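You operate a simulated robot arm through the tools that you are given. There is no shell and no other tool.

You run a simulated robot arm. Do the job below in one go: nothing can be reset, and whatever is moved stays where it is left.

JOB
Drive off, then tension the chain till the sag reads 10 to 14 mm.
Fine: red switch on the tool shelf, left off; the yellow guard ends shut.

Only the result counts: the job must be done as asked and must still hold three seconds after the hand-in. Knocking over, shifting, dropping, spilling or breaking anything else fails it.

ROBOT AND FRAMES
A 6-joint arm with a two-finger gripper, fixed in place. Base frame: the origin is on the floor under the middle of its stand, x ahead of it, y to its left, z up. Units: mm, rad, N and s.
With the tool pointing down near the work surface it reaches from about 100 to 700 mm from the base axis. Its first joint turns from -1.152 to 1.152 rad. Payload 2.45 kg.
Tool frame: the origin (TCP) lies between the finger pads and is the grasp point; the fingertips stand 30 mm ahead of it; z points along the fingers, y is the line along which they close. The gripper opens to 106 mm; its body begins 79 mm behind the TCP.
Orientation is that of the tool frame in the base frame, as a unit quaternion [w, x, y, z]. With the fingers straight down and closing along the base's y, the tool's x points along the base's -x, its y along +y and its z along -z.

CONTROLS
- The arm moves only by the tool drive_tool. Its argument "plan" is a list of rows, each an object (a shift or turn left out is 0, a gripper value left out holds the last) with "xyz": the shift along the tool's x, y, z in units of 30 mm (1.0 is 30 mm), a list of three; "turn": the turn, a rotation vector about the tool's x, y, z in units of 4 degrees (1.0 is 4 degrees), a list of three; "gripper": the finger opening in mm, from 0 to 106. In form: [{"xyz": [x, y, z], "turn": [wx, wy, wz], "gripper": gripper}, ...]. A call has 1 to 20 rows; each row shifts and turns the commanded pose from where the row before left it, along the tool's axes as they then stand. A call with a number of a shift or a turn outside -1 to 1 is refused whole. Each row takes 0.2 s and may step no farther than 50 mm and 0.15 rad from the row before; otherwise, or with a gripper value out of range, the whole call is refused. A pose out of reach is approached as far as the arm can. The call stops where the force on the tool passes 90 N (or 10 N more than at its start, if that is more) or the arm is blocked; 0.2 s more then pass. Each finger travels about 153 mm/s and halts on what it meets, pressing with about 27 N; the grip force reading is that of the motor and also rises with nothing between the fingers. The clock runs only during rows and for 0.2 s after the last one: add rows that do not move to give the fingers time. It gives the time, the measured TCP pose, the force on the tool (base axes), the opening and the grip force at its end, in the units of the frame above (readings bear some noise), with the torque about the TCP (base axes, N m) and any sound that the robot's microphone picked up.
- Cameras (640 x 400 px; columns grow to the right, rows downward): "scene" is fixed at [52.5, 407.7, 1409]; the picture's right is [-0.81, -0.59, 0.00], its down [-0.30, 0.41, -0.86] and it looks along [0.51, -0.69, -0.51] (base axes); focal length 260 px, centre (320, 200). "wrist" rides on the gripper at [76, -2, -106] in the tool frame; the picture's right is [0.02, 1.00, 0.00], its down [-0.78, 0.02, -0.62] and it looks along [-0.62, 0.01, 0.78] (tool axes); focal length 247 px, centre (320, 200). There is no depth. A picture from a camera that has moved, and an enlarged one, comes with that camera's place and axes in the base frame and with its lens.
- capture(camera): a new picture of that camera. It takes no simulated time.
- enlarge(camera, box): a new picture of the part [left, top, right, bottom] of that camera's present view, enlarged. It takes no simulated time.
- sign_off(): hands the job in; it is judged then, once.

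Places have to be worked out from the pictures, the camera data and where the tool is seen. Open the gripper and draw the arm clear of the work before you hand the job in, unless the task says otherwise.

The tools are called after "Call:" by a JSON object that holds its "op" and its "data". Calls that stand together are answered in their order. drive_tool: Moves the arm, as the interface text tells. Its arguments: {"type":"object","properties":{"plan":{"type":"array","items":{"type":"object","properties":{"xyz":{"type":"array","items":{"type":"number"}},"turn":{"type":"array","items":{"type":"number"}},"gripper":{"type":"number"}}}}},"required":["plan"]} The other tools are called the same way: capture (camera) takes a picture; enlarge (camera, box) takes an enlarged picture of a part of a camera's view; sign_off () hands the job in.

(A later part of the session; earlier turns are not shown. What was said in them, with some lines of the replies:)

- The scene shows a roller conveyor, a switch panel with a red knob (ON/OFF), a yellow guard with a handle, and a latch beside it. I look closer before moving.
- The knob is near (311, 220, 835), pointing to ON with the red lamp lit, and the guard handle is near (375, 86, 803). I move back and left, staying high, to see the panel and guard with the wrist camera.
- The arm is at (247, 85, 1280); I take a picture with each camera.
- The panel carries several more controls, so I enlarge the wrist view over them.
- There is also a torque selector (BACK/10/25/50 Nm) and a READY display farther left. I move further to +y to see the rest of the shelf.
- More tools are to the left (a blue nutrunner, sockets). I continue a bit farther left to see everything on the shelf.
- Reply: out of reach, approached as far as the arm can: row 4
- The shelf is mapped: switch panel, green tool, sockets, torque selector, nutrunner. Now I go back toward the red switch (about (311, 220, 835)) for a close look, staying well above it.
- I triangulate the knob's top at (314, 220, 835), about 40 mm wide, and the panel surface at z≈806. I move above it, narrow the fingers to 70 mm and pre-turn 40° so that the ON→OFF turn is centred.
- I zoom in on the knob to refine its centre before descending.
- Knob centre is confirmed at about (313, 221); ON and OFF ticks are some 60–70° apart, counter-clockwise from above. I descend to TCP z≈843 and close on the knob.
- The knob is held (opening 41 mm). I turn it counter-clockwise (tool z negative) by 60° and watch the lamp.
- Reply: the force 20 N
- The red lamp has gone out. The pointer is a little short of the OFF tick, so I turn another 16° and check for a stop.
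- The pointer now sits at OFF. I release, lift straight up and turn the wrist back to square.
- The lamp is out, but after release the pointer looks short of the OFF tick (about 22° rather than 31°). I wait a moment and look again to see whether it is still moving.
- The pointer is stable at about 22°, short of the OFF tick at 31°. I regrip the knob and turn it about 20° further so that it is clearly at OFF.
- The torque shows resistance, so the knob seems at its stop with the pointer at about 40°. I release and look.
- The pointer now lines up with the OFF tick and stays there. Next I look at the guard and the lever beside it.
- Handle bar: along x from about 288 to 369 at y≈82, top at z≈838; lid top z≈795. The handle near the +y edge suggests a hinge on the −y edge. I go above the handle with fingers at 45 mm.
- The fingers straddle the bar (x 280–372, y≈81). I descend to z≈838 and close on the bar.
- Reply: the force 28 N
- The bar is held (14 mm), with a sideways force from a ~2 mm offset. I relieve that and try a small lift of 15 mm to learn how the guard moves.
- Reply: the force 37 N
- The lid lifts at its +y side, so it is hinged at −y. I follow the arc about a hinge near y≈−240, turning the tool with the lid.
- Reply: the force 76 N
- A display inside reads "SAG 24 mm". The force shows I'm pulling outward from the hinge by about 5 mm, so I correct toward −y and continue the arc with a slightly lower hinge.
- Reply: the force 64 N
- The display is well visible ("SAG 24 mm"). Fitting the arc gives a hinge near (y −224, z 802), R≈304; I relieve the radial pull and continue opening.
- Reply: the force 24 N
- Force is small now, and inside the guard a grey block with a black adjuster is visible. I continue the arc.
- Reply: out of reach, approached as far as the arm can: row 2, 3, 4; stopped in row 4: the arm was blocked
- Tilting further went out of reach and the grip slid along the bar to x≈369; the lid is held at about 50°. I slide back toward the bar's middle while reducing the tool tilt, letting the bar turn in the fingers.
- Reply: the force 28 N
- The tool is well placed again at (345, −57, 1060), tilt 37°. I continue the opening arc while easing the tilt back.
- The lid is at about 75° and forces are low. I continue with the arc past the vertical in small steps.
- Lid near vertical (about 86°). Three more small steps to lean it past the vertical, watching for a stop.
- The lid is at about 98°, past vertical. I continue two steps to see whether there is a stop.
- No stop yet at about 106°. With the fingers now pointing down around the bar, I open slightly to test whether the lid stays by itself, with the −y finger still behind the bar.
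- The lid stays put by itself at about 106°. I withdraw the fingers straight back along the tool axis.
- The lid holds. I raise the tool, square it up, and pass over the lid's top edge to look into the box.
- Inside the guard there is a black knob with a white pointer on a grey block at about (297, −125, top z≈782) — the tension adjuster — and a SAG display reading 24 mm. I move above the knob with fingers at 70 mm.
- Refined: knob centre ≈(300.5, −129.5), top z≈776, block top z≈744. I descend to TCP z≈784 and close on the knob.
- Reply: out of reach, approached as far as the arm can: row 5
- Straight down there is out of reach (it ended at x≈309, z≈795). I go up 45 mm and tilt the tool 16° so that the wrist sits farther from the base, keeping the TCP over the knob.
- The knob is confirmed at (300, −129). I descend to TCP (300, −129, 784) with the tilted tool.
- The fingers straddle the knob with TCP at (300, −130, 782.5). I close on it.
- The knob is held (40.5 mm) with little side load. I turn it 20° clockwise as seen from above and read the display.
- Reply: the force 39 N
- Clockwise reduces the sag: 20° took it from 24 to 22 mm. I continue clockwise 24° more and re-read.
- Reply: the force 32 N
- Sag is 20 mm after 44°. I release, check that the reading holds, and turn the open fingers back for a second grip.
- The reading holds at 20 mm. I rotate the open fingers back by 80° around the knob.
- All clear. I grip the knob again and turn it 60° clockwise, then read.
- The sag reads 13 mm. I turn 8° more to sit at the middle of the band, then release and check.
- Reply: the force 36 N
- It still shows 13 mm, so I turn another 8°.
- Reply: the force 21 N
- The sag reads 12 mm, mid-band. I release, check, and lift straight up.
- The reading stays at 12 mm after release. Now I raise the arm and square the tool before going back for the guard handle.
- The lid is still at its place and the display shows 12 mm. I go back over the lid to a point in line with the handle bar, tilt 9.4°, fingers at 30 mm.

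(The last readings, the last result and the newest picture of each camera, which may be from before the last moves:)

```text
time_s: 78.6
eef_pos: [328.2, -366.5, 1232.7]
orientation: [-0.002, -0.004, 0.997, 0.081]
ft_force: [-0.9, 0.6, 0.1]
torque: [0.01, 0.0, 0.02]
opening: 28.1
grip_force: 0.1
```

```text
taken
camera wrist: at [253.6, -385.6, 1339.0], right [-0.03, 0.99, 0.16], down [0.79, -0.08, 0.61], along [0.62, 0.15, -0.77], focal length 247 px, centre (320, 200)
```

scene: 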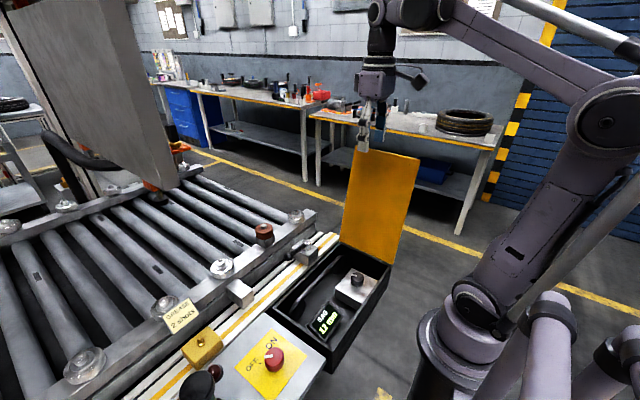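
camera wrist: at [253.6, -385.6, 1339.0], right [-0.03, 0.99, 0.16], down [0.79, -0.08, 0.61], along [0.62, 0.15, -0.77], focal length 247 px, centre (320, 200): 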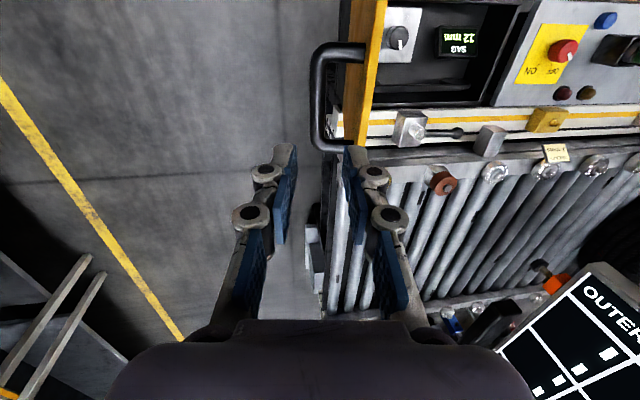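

The bar lies midway between the fingers. I descend along the tool axis toward the bar.

Call:
{"op": "drive_tool", "data": {"plan": [{"xyz": [0, 0, 1]}, {"xyz": [0, 0, 1]}, {"xyz": [0, 0, 1]}, {"xyz": [0, 0, 0.6]}, {}]}}

Call:
{"op": "enlarge", "data": {"camera": "wrist", "box": [180, 0, 460, 320]}}

```text
time_s: 79.8
eef_pos: [328.9, -347.6, 1126.1]
orientation: [-0.002, -0.004, 0.997, 0.082]
ft_force: [0.0, 0.2, -0.1]
torque: [0.0, 0.01, -0.02]
opening: 27.9
grip_force: 0.1
```

```text
1.25 times, centred on (320, 160) of wrist
camera zoom: at [253.4, -367.4, 1232.5], right [-0.03, 0.99, 0.16], down [0.79, -0.08, 0.61], along [0.62, 0.15, -0.77], focal length 309 px, centre (320, 250)
```

zoom: 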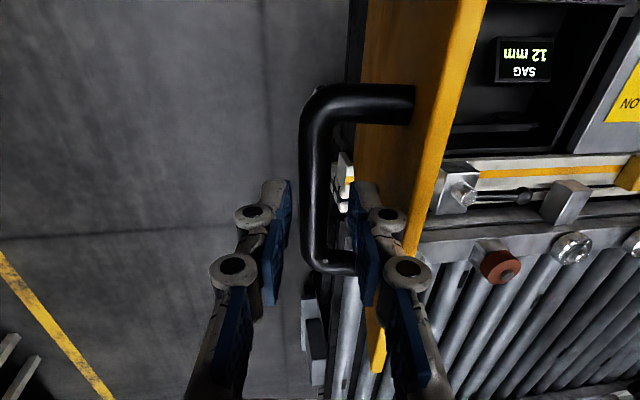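

The bar is slightly toward the −y finger; I correct 1.5 mm and descend the last 36 mm, then close on the bar.

Call:
{"op": "drive_tool", "data": {"plan": [{"xyz": [0, -0.05, 0.6]}, {"xyz": [0, 0, 0.6]}, {}, {"gripper": 0}, {}, {}, {}]}}

Call:
{"op": "enlarge", "data": {"camera": "wrist", "box": [180, 40, 460, 320]}}

```text
time_s: 81.4
eef_pos: [326.9, -345.3, 1092.5]
orientation: [-0.002, -0.005, 0.997, 0.081]
ft_force: [-1.2, 1.6, -5.1]
torque: [-0.07, -0.19, 0.25]
opening: 14.3
grip_force: 40.6
```

```text
1.43 times, centred on (320, 180) of wrist
camera zoom: at [252.0, -363.5, 1197.5], right [-0.03, 0.99, 0.16], down [0.79, -0.08, 0.61], along [0.62, 0.15, -0.77], focal length 353 px, centre (320, 229)
```

zoom: 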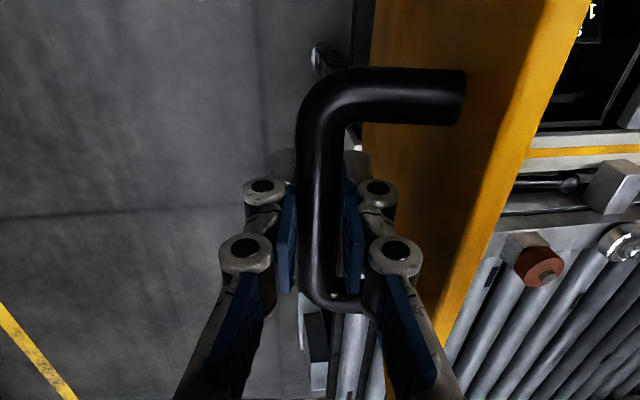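

The bar is held at (327, −345, 1092). I now swing the lid closed along the arc about (y −225, z 798), R≈306, first back up to the vertical.

Call:
{"op": "drive_tool", "data": {"plan": [{"xyz": [0, 0.873, -0.169]}, {"xyz": [0, 0.884, -0.092]}, {"xyz": [0, 0.889, -0.015]}, {"xyz": [0, 0.887, 0.063]}, {}]}}

Call:
{"op": "capture", "data": {"camera": "scene"}}

```text
time_s: 82.6
eef_pos: [327.5, -240.1, 1114.2]
orientation: [-0.002, -0.005, 0.997, 0.081]
ft_force: [-3.0, -0.6, -17.3]
torque: [-0.11, -0.21, 0.24]
opening: 14.3
grip_force: 40.5
```

```text
taken
```

scene: 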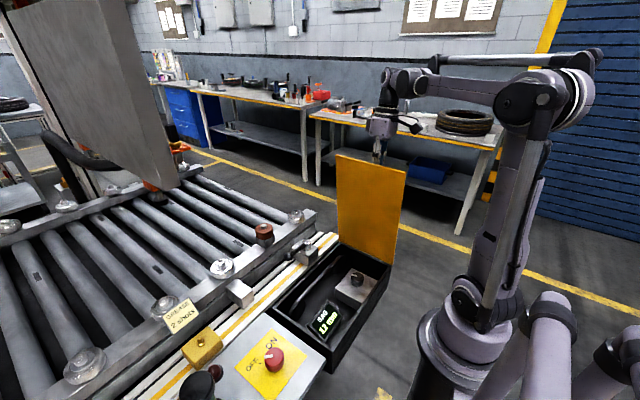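

The lid is near vertical and following well. I continue the closing arc.

Call:
{"op": "drive_tool", "data": {"plan": [{"xyz": [0, 0.877, 0.144]}, {"xyz": [0, 0.861, 0.22]}, {"xyz": [0, 0.839, 0.294]}, {"xyz": [0, 0.81, 0.366]}, {}]}}

Call:
{"op": "enlarge", "data": {"camera": "scene", "box": [240, 100, 460, 380]}}

```text
time_s: 83.8
eef_pos: [326.9, -136.0, 1102.2]
orientation: [-0.002, -0.004, 0.997, 0.081]
ft_force: [-0.2, -10.1, -25.9]
torque: [-0.15, 0.07, 0.19]
opening: 14.7
grip_force: 41.6
```

```text
1.43 times, centred on (350, 240) of scene
camera zoom: at [52.7, 407.3, 1409.1], right [-0.81, -0.59, 0.0], down [-0.3, 0.41, -0.86], along [0.51, -0.69, -0.51], focal length 371 px, centre (277, 143)
```

zoom: 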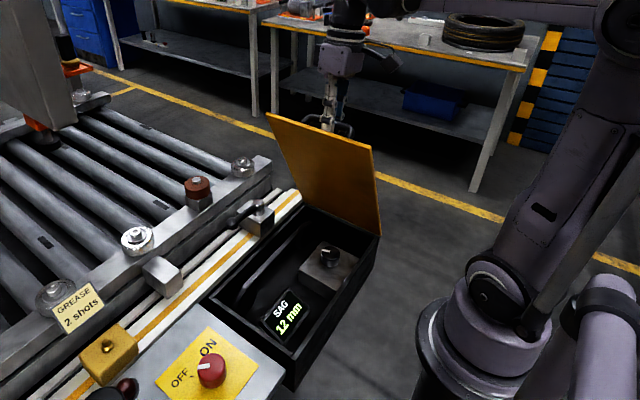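

Lid at about 66°, display still 12 mm. I correct ~2 mm inward and continue.

Call:
{"op": "drive_tool", "data": {"plan": [{"xyz": [0, 0.747, 0.492]}, {"xyz": [0, 0.736, 0.498]}, {"xyz": [0, 0.69, 0.561]}, {"xyz": [0, 0.638, 0.619]}, {}]}}

Call:
{"op": "enlarge", "data": {"camera": "scene", "box": [240, 100, 460, 380]}}

```text
time_s: 85.0
eef_pos: [326.4, -41.9, 1049.8]
orientation: [-0.001, -0.004, 0.997, 0.082]
ft_force: [11.8, 6.6, 6.6]
torque: [0.02, 0.16, -0.01]
opening: 14.5
grip_force: 40.5
```

```text
1.43 times, centred on (350, 240) of scene
camera zoom: at [52.7, 407.9, 1408.9], right [-0.81, -0.59, 0.0], down [-0.3, 0.41, -0.86], along [0.51, -0.69, -0.51], focal length 371 px, centre (277, 143)
```

zoom: 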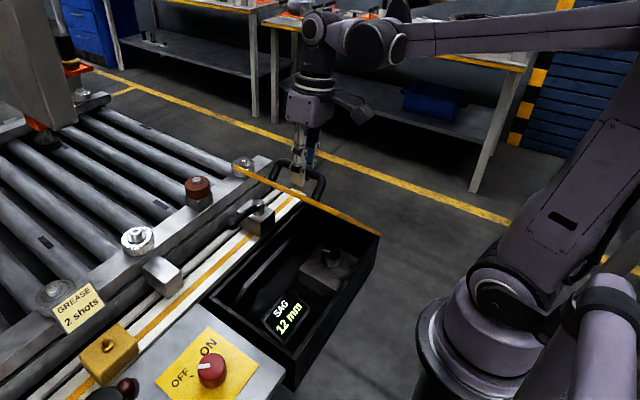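

Lid at about 46°, forces small. I continue down the arc.

Call:
{"op": "drive_tool", "data": {"plan": [{"xyz": [0, 0.59, 0.67]}, {"xyz": [0, 0.516, 0.724]}, {"xyz": [0, 0.451, 0.766]}, {"xyz": [0, 0.383, 0.802]}, {}]}}

Call:
{"op": "enlarge", "data": {"camera": "scene", "box": [240, 100, 460, 380]}}

```text
time_s: 86.2
eef_pos: [327.9, 28.9, 971.8]
orientation: [0.0, -0.004, 0.997, 0.08]
ft_force: [23.2, 3.2, 0.6]
torque: [-0.09, 0.37, -0.1]
opening: 14.5
grip_force: 40.9
```

```text
1.43 times, centred on (350, 240) of scene
camera zoom: at [53.1, 407.8, 1408.9], right [-0.81, -0.59, 0.0], down [-0.3, 0.41, -0.86], along [0.51, -0.69, -0.51], focal length 371 px, centre (277, 143)
```

zoom: 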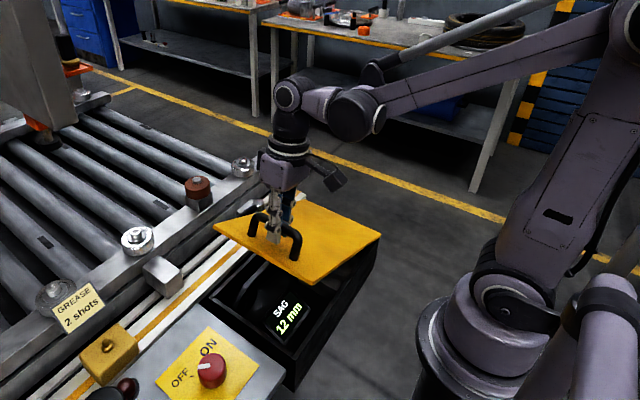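

Lid at about 26°. I continue, easing the tool tilt to zero as the lid comes down.

Call:
{"op": "drive_tool", "data": {"plan": [{"xyz": [0, 0.326, 0.833], "turn": [0.5, 0, 0]}, {"xyz": [0, 0.282, 0.848], "turn": [0.5, 0, 0]}, {"xyz": [0, 0.238, 0.861], "turn": [0.5, 0, 0]}, {"xyz": [0, 0.192, 0.871], "turn": [0.5, 0, 0]}, {}]}}

Call:
{"op": "enlarge", "data": {"camera": "scene", "box": [240, 100, 460, 380]}}

```text
time_s: 87.4
eef_pos: [327.4, 72.4, 874.1]
orientation: [0.002, -0.004, 1.0, 0.011]
ft_force: [21.2, 11.7, 1.0]
torque: [-0.04, 0.25, -0.36]
opening: 14.4
grip_force: 41.3
```

```text
1.43 times, centred on (350, 240) of scene
camera zoom: at [53.0, 408.0, 1408.9], right [-0.81, -0.59, 0.0], down [-0.3, 0.41, -0.86], along [0.51, -0.69, -0.51], focal length 371 px, centre (277, 143)
```

zoom: 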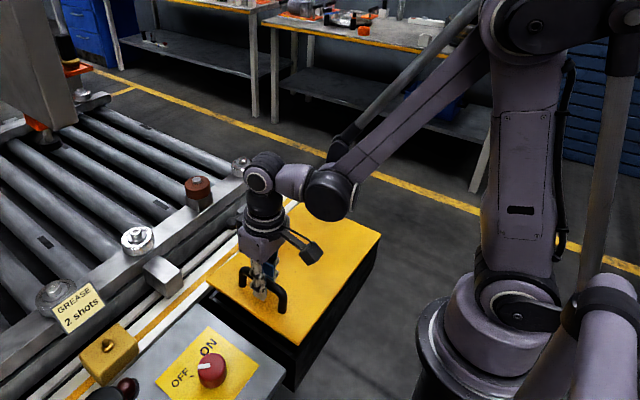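

About 31 mm remain. I lower the lid onto its seat in small steps and press lightly.

Call:
{"op": "drive_tool", "data": {"plan": [{"xyz": [0, 0.12, 0.5], "turn": [0.3, 0, 0]}, {"xyz": [0, 0.08, 0.4]}, {"xyz": [0, 0.02, 0.1]}, {"xyz": [0, 0, 0.08]}, {}]}}

Call:
{"op": "enlarge", "data": {"camera": "scene", "box": [220, 210, 400, 350]}}

```text
time_s: 88.6
eef_pos: [325.7, 80.3, 842.0]
orientation: [0.002, -0.004, 1.0, 0.002]
ft_force: [16.7, 19.3, -0.4]
torque: [-0.03, -0.14, -0.47]
opening: 14.8
grip_force: 40.6
```

```text
2.86 times, centred on (310, 280) of scene
camera zoom: at [52.8, 408.1, 1408.8], right [-0.81, -0.59, 0.0], down [-0.3, 0.41, -0.86], along [0.51, -0.69, -0.51], focal length 742 px, centre (349, -29)
```

zoom: 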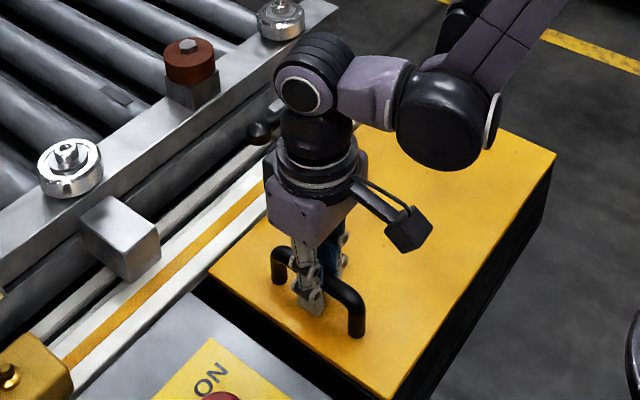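

The lid looks down, but there is no upward reaction yet. I press a few millimetres more to make sure it is seated.

Call:
{"op": "drive_tool", "data": {"plan": [{"xyz": [0, -0.03, 0.07]}, {"xyz": [0, 0, 0.07]}, {"xyz": [0, 0, 0.07]}, {}]}}

Call:
{"op": "enlarge", "data": {"camera": "scene", "box": [220, 210, 400, 350]}}

```text
time_s: 89.6
eef_pos: [324.6, 79.5, 836.3]
orientation: [0.0, -0.005, 1.0, 0.005]
ft_force: [14.6, 26.3, 4.0]
torque: [0.04, -0.25, -0.39]
opening: 16.1
grip_force: 40.8
```

```text
2.86 times, centred on (310, 280) of scene
camera zoom: at [52.7, 408.3, 1408.8], right [-0.81, -0.59, 0.0], down [-0.3, 0.41, -0.86], along [0.51, -0.69, -0.51], focal length 742 px, centre (349, -29)
```

zoom: 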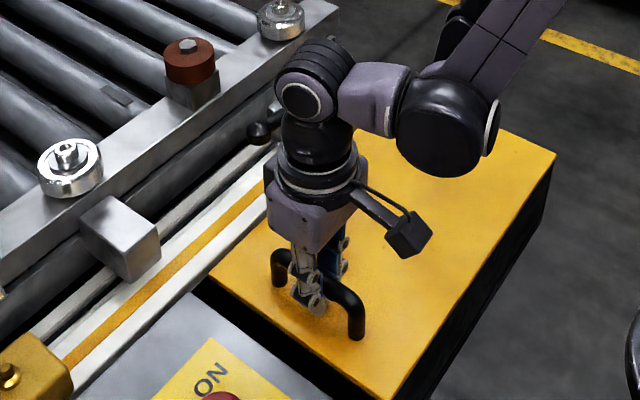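

The lid matches its closed view. I release the bar, lift clear and inspect.

Call:
{"op": "drive_tool", "data": {"plan": [{"xyz": [0, 0.05, 0]}, {"gripper": 42}, {}, {"xyz": [0, 0, -0.5]}, {"xyz": [0, 0, -1]}, {"xyz": [0, 0, -1]}, {"xyz": [0, 0, -1]}, {"xyz": [0.5, 0, -1]}, {"xyz": [1, 0, -1]}, {"xyz": [1, 0, -1]}, {}]}}

Call:
{"op": "capture", "data": {"camera": "wrist"}}

Call:
{"op": "enlarge", "data": {"camera": "scene", "box": [220, 210, 400, 350]}}

```text
time_s: 92.0
eef_pos: [249.4, 79.5, 1029.1]
orientation: [-0.002, -0.004, 1.0, 0.001]
ft_force: [0.1, -0.3, -0.5]
torque: [-0.01, 0.02, 0.01]
opening: 42.3
grip_force: 0.0
```

```text
taken
camera wrist: at [174.2, 77.4, 1137.5], right [-0.03, 1.0, 0.0], down [0.79, 0.02, 0.62], along [0.62, 0.02, -0.79], focal length 247 px, centre (320, 200)
```

wrist: 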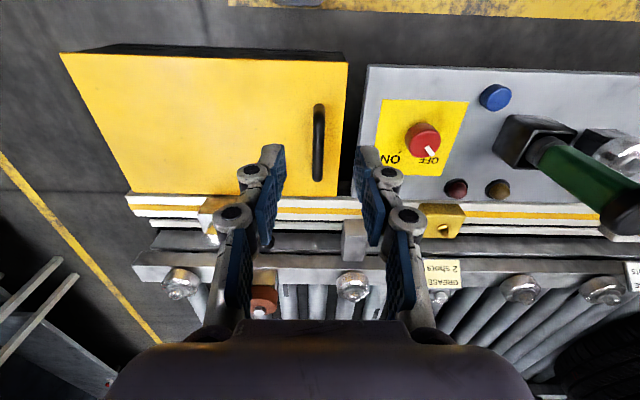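

```text
2.86 times, centred on (310, 280) of scene
camera zoom: at [52.4, 407.7, 1409.0], right [-0.81, -0.59, 0.0], down [-0.3, 0.41, -0.86], along [0.51, -0.69, -0.51], focal length 742 px, centre (349, -29)
```

zoom: 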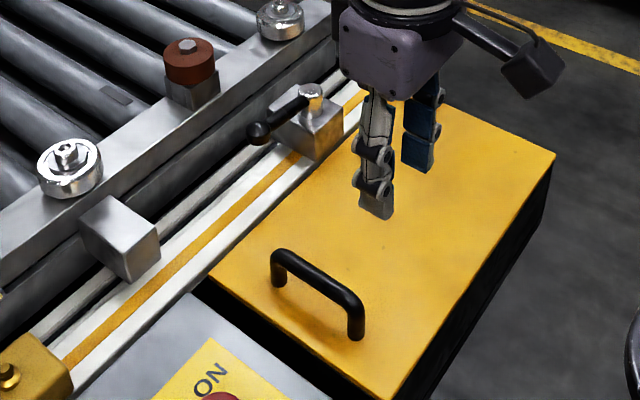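

The lid coincides with its original closed view and the switch still points to OFF. I zoom on the seam and the switch to be sure.

Call:
{"op": "enlarge", "data": {"camera": "scene", "box": [260, 270, 380, 370]}}

Call:
{"op": "enlarge", "data": {"camera": "scene", "box": [190, 320, 310, 400]}}

Call:
{"op": "enlarge", "data": {"camera": "wrist", "box": [280, 40, 500, 220]}}

```text
4.00 times, centred on (320, 320) of scene
camera zoom: at [52.4, 407.7, 1409.0], right [-0.81, -0.59, 0.0], down [-0.3, 0.41, -0.86], along [0.51, -0.69, -0.51], focal length 1038 px, centre (320, -280)
```

zoom: 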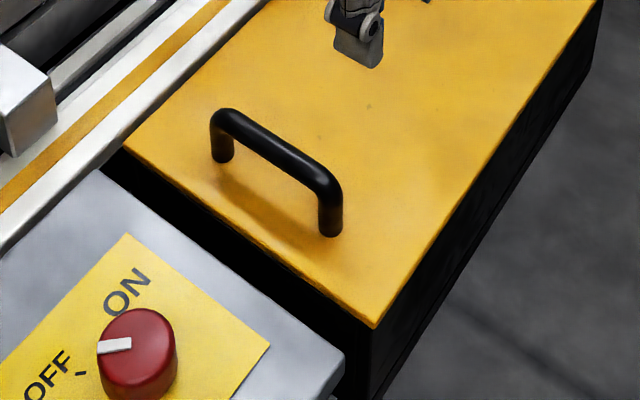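

```text
5.00 times, centred on (250, 360) of scene
camera zoom: at [52.4, 407.7, 1409.0], right [-0.81, -0.59, 0.0], down [-0.3, 0.41, -0.86], along [0.51, -0.69, -0.51], focal length 1298 px, centre (670, -600)
```

zoom: 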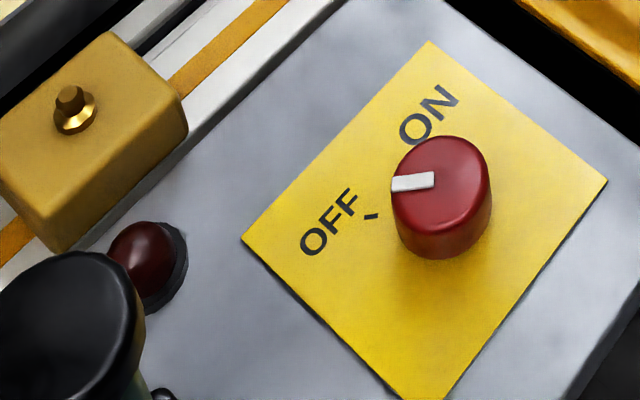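

```text
2.22 times, centred on (390, 130) of wrist
camera zoom: at [174.2, 77.4, 1137.5], right [-0.03, 1.0, 0.0], down [0.79, 0.02, 0.62], along [0.62, 0.02, -0.79], focal length 549 px, centre (164, 356)
```

zoom: 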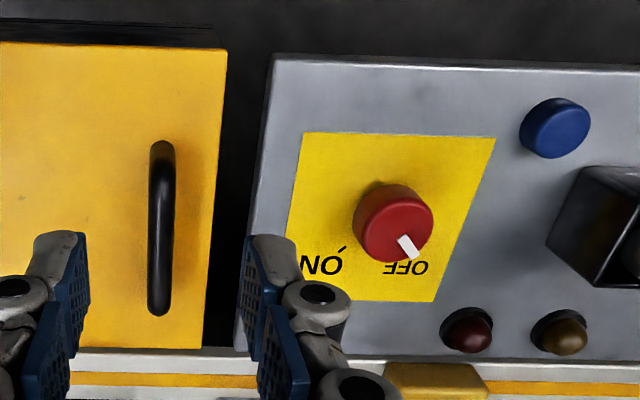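

Everything matches. To be sure the guard is fully seated, I will press lightly on the lid with closed fingers near (330, 30).

Call:
{"op": "drive_tool", "data": {"plan": [{"xyz": [-0.9, -0.55, 0.9], "gripper": 0}, {"xyz": [-0.9, -0.55, 0.9]}, {"xyz": [-0.9, -0.55, 0.9]}, {"xyz": [0, 0, 1]}, {"xyz": [0, 0, 1]}, {"xyz": [0, 0, 0.9]}, {}]}}

Call:
{"op": "enlarge", "data": {"camera": "scene", "box": [220, 210, 400, 350]}}

```text
time_s: 93.6
eef_pos: [330.0, 29.0, 860.5]
orientation: [-0.002, -0.004, 1.0, 0.001]
ft_force: [-0.2, 0.6, -0.8]
torque: [0.02, -0.01, -0.04]
opening: 0.0
grip_force: 26.9
```

```text
2.86 times, centred on (310, 280) of scene
camera zoom: at [52.4, 407.7, 1409.0], right [-0.81, -0.59, 0.0], down [-0.3, 0.41, -0.86], along [0.51, -0.69, -0.51], focal length 742 px, centre (349, -29)
```

zoom: 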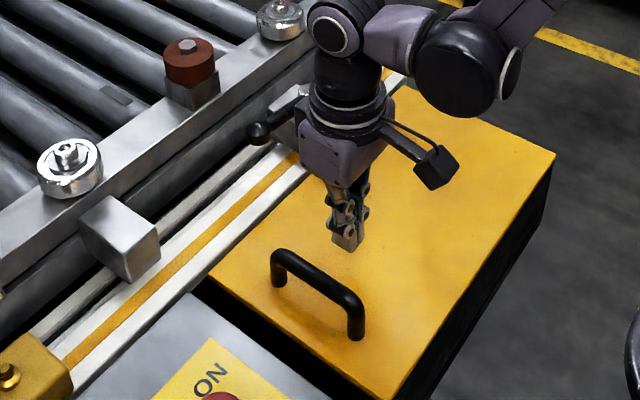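

The fingertips are about 35 mm above the lid. I go down in small steps and press gently.

Call:
{"op": "drive_tool", "data": {"plan": [{"xyz": [0, 0, 0.5]}, {"xyz": [0, 0, 0.4]}, {"xyz": [0, 0, 0.1]}, {"xyz": [0, 0, 0.1]}, {"xyz": [0, 0, 0.08]}, {}]}}

```text
time_s: 95.0
eef_pos: [329.5, 30.3, 827.4]
orientation: [-0.002, -0.004, 1.0, 0.001]
ft_force: [0.4, -0.4, 0.0]
torque: [0.02, 0.01, -0.01]
opening: 0.3
grip_force: 26.9
```

No contact yet at z 827. A few more 2 mm steps.

Call:
{"op": "drive_tool", "data": {"plan": [{"xyz": [0, 0, 0.07]}, {"xyz": [0, 0, 0.07]}, {"xyz": [0, 0, 0.07]}, {}]}}

```text
time_s: 96.0
eef_pos: [330.3, 29.1, 823.6]
orientation: [-0.002, -0.005, 1.0, 0.0]
ft_force: [-1.0, 1.2, 40.0]
torque: [-0.04, -0.07, -0.01]
opening: 6.1
grip_force: 28.7
stopped in row 4: the force on the tool passed its limit at 94 N (the readings are from after the stop); the commanded pose is now the measured one
```

The lid resists firmly at z≈794, so the guard is shut. I lift off and draw the arm back clear, opening the gripper.

Call:
{"op": "drive_tool", "data": {"plan": [{"xyz": [0, 0, -0.5]}, {"xyz": [0, 0, -1], "gripper": 60}, {"xyz": [0, 0, -1]}, {"xyz": [0, 0, -1]}, {"xyz": [0, 0, -1]}, {"xyz": [0, 0, -1]}, {"xyz": [0, 0, -1]}, {"xyz": [0, 0, -1]}, {"xyz": [0, 0, -1]}, {"xyz": [0, 0, -1]}, {"xyz": [0, -1, -1]}, {"xyz": [0, -1, -1]}, {"xyz": [0, -1, -1]}, {"xyz": [0, -1, -1]}, {"gripper": 100}, {}]}}

Call:
{"op": "capture", "data": {"camera": "scene"}}

Call:
{"op": "capture", "data": {"camera": "wrist"}}

Call:
{"op": "enlarge", "data": {"camera": "scene", "box": [140, 210, 400, 400]}}

```text
time_s: 99.4
eef_pos: [331.6, -91.6, 1228.6]
orientation: [-0.003, -0.004, 1.0, 0.001]
ft_force: [0.6, 0.8, -0.4]
torque: [0.01, 0.03, -0.02]
opening: 100.0
grip_force: 0.2
```

```text
taken
```

scene: 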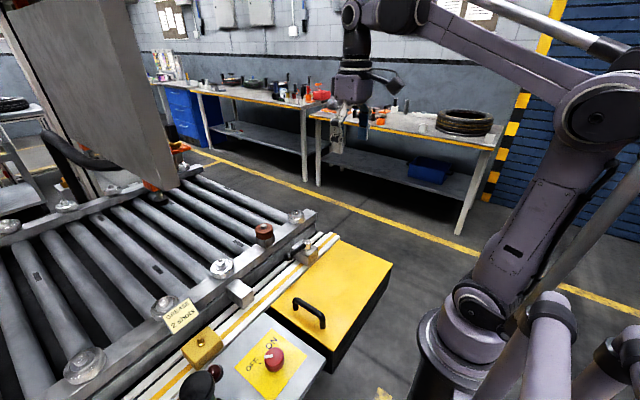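

```text
taken
camera wrist: at [257.2, -94.0, 1335.2], right [-0.03, 1.0, 0.0], down [0.78, 0.02, 0.62], along [0.62, 0.02, -0.79], focal length 247 px, centre (320, 200)
```

wrist: 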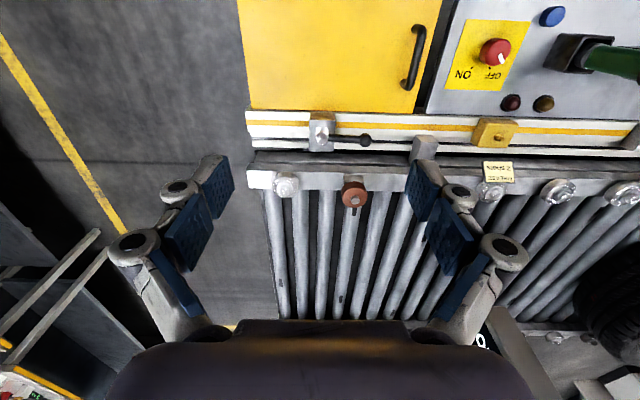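

```text
2.11 times, centred on (270, 305) of scene
camera zoom: at [52.5, 407.7, 1409.0], right [-0.81, -0.59, 0.0], down [-0.3, 0.41, -0.86], along [0.51, -0.69, -0.51], focal length 546 px, centre (425, -21)
```

zoom: 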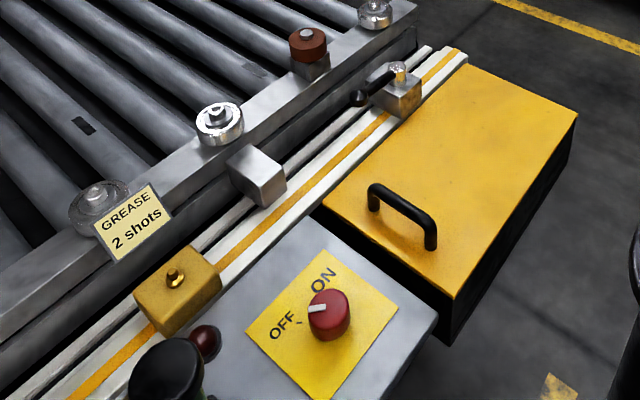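

The switch is at OFF with its lamp out, and the sag last read 12 mm with the knob released. The yellow guard is shut and looks the same as in the first picture. The arm is clear with the gripper open, so I hand the job in.

Call:
{"op": "sign_off", "data": {}}

```text
The job is handed in.
```

The drive is off, the chain sag reads 12 mm, and the yellow guard is shut; I've handed the job in.

- **Drive:** the red switch points at OFF and its red lamp is out. The first turn left it a little short of the mark, so I gripped it again and turned it to the stop.
- **Tension:** turning the black knob under the guard clockwise took the sag from 24 mm to 12 mm. The reading held after I let go, and was still 12 mm when last visible while closing the guard.
- **Guard:** I closed it by the handle and pressed the lid to check it was seated. That press stopped at the 94 N force limit, with the lid firm at its closed height. It matches the first picture.

The last pictures show nothing else moved. The arm is clear with the gripper open.
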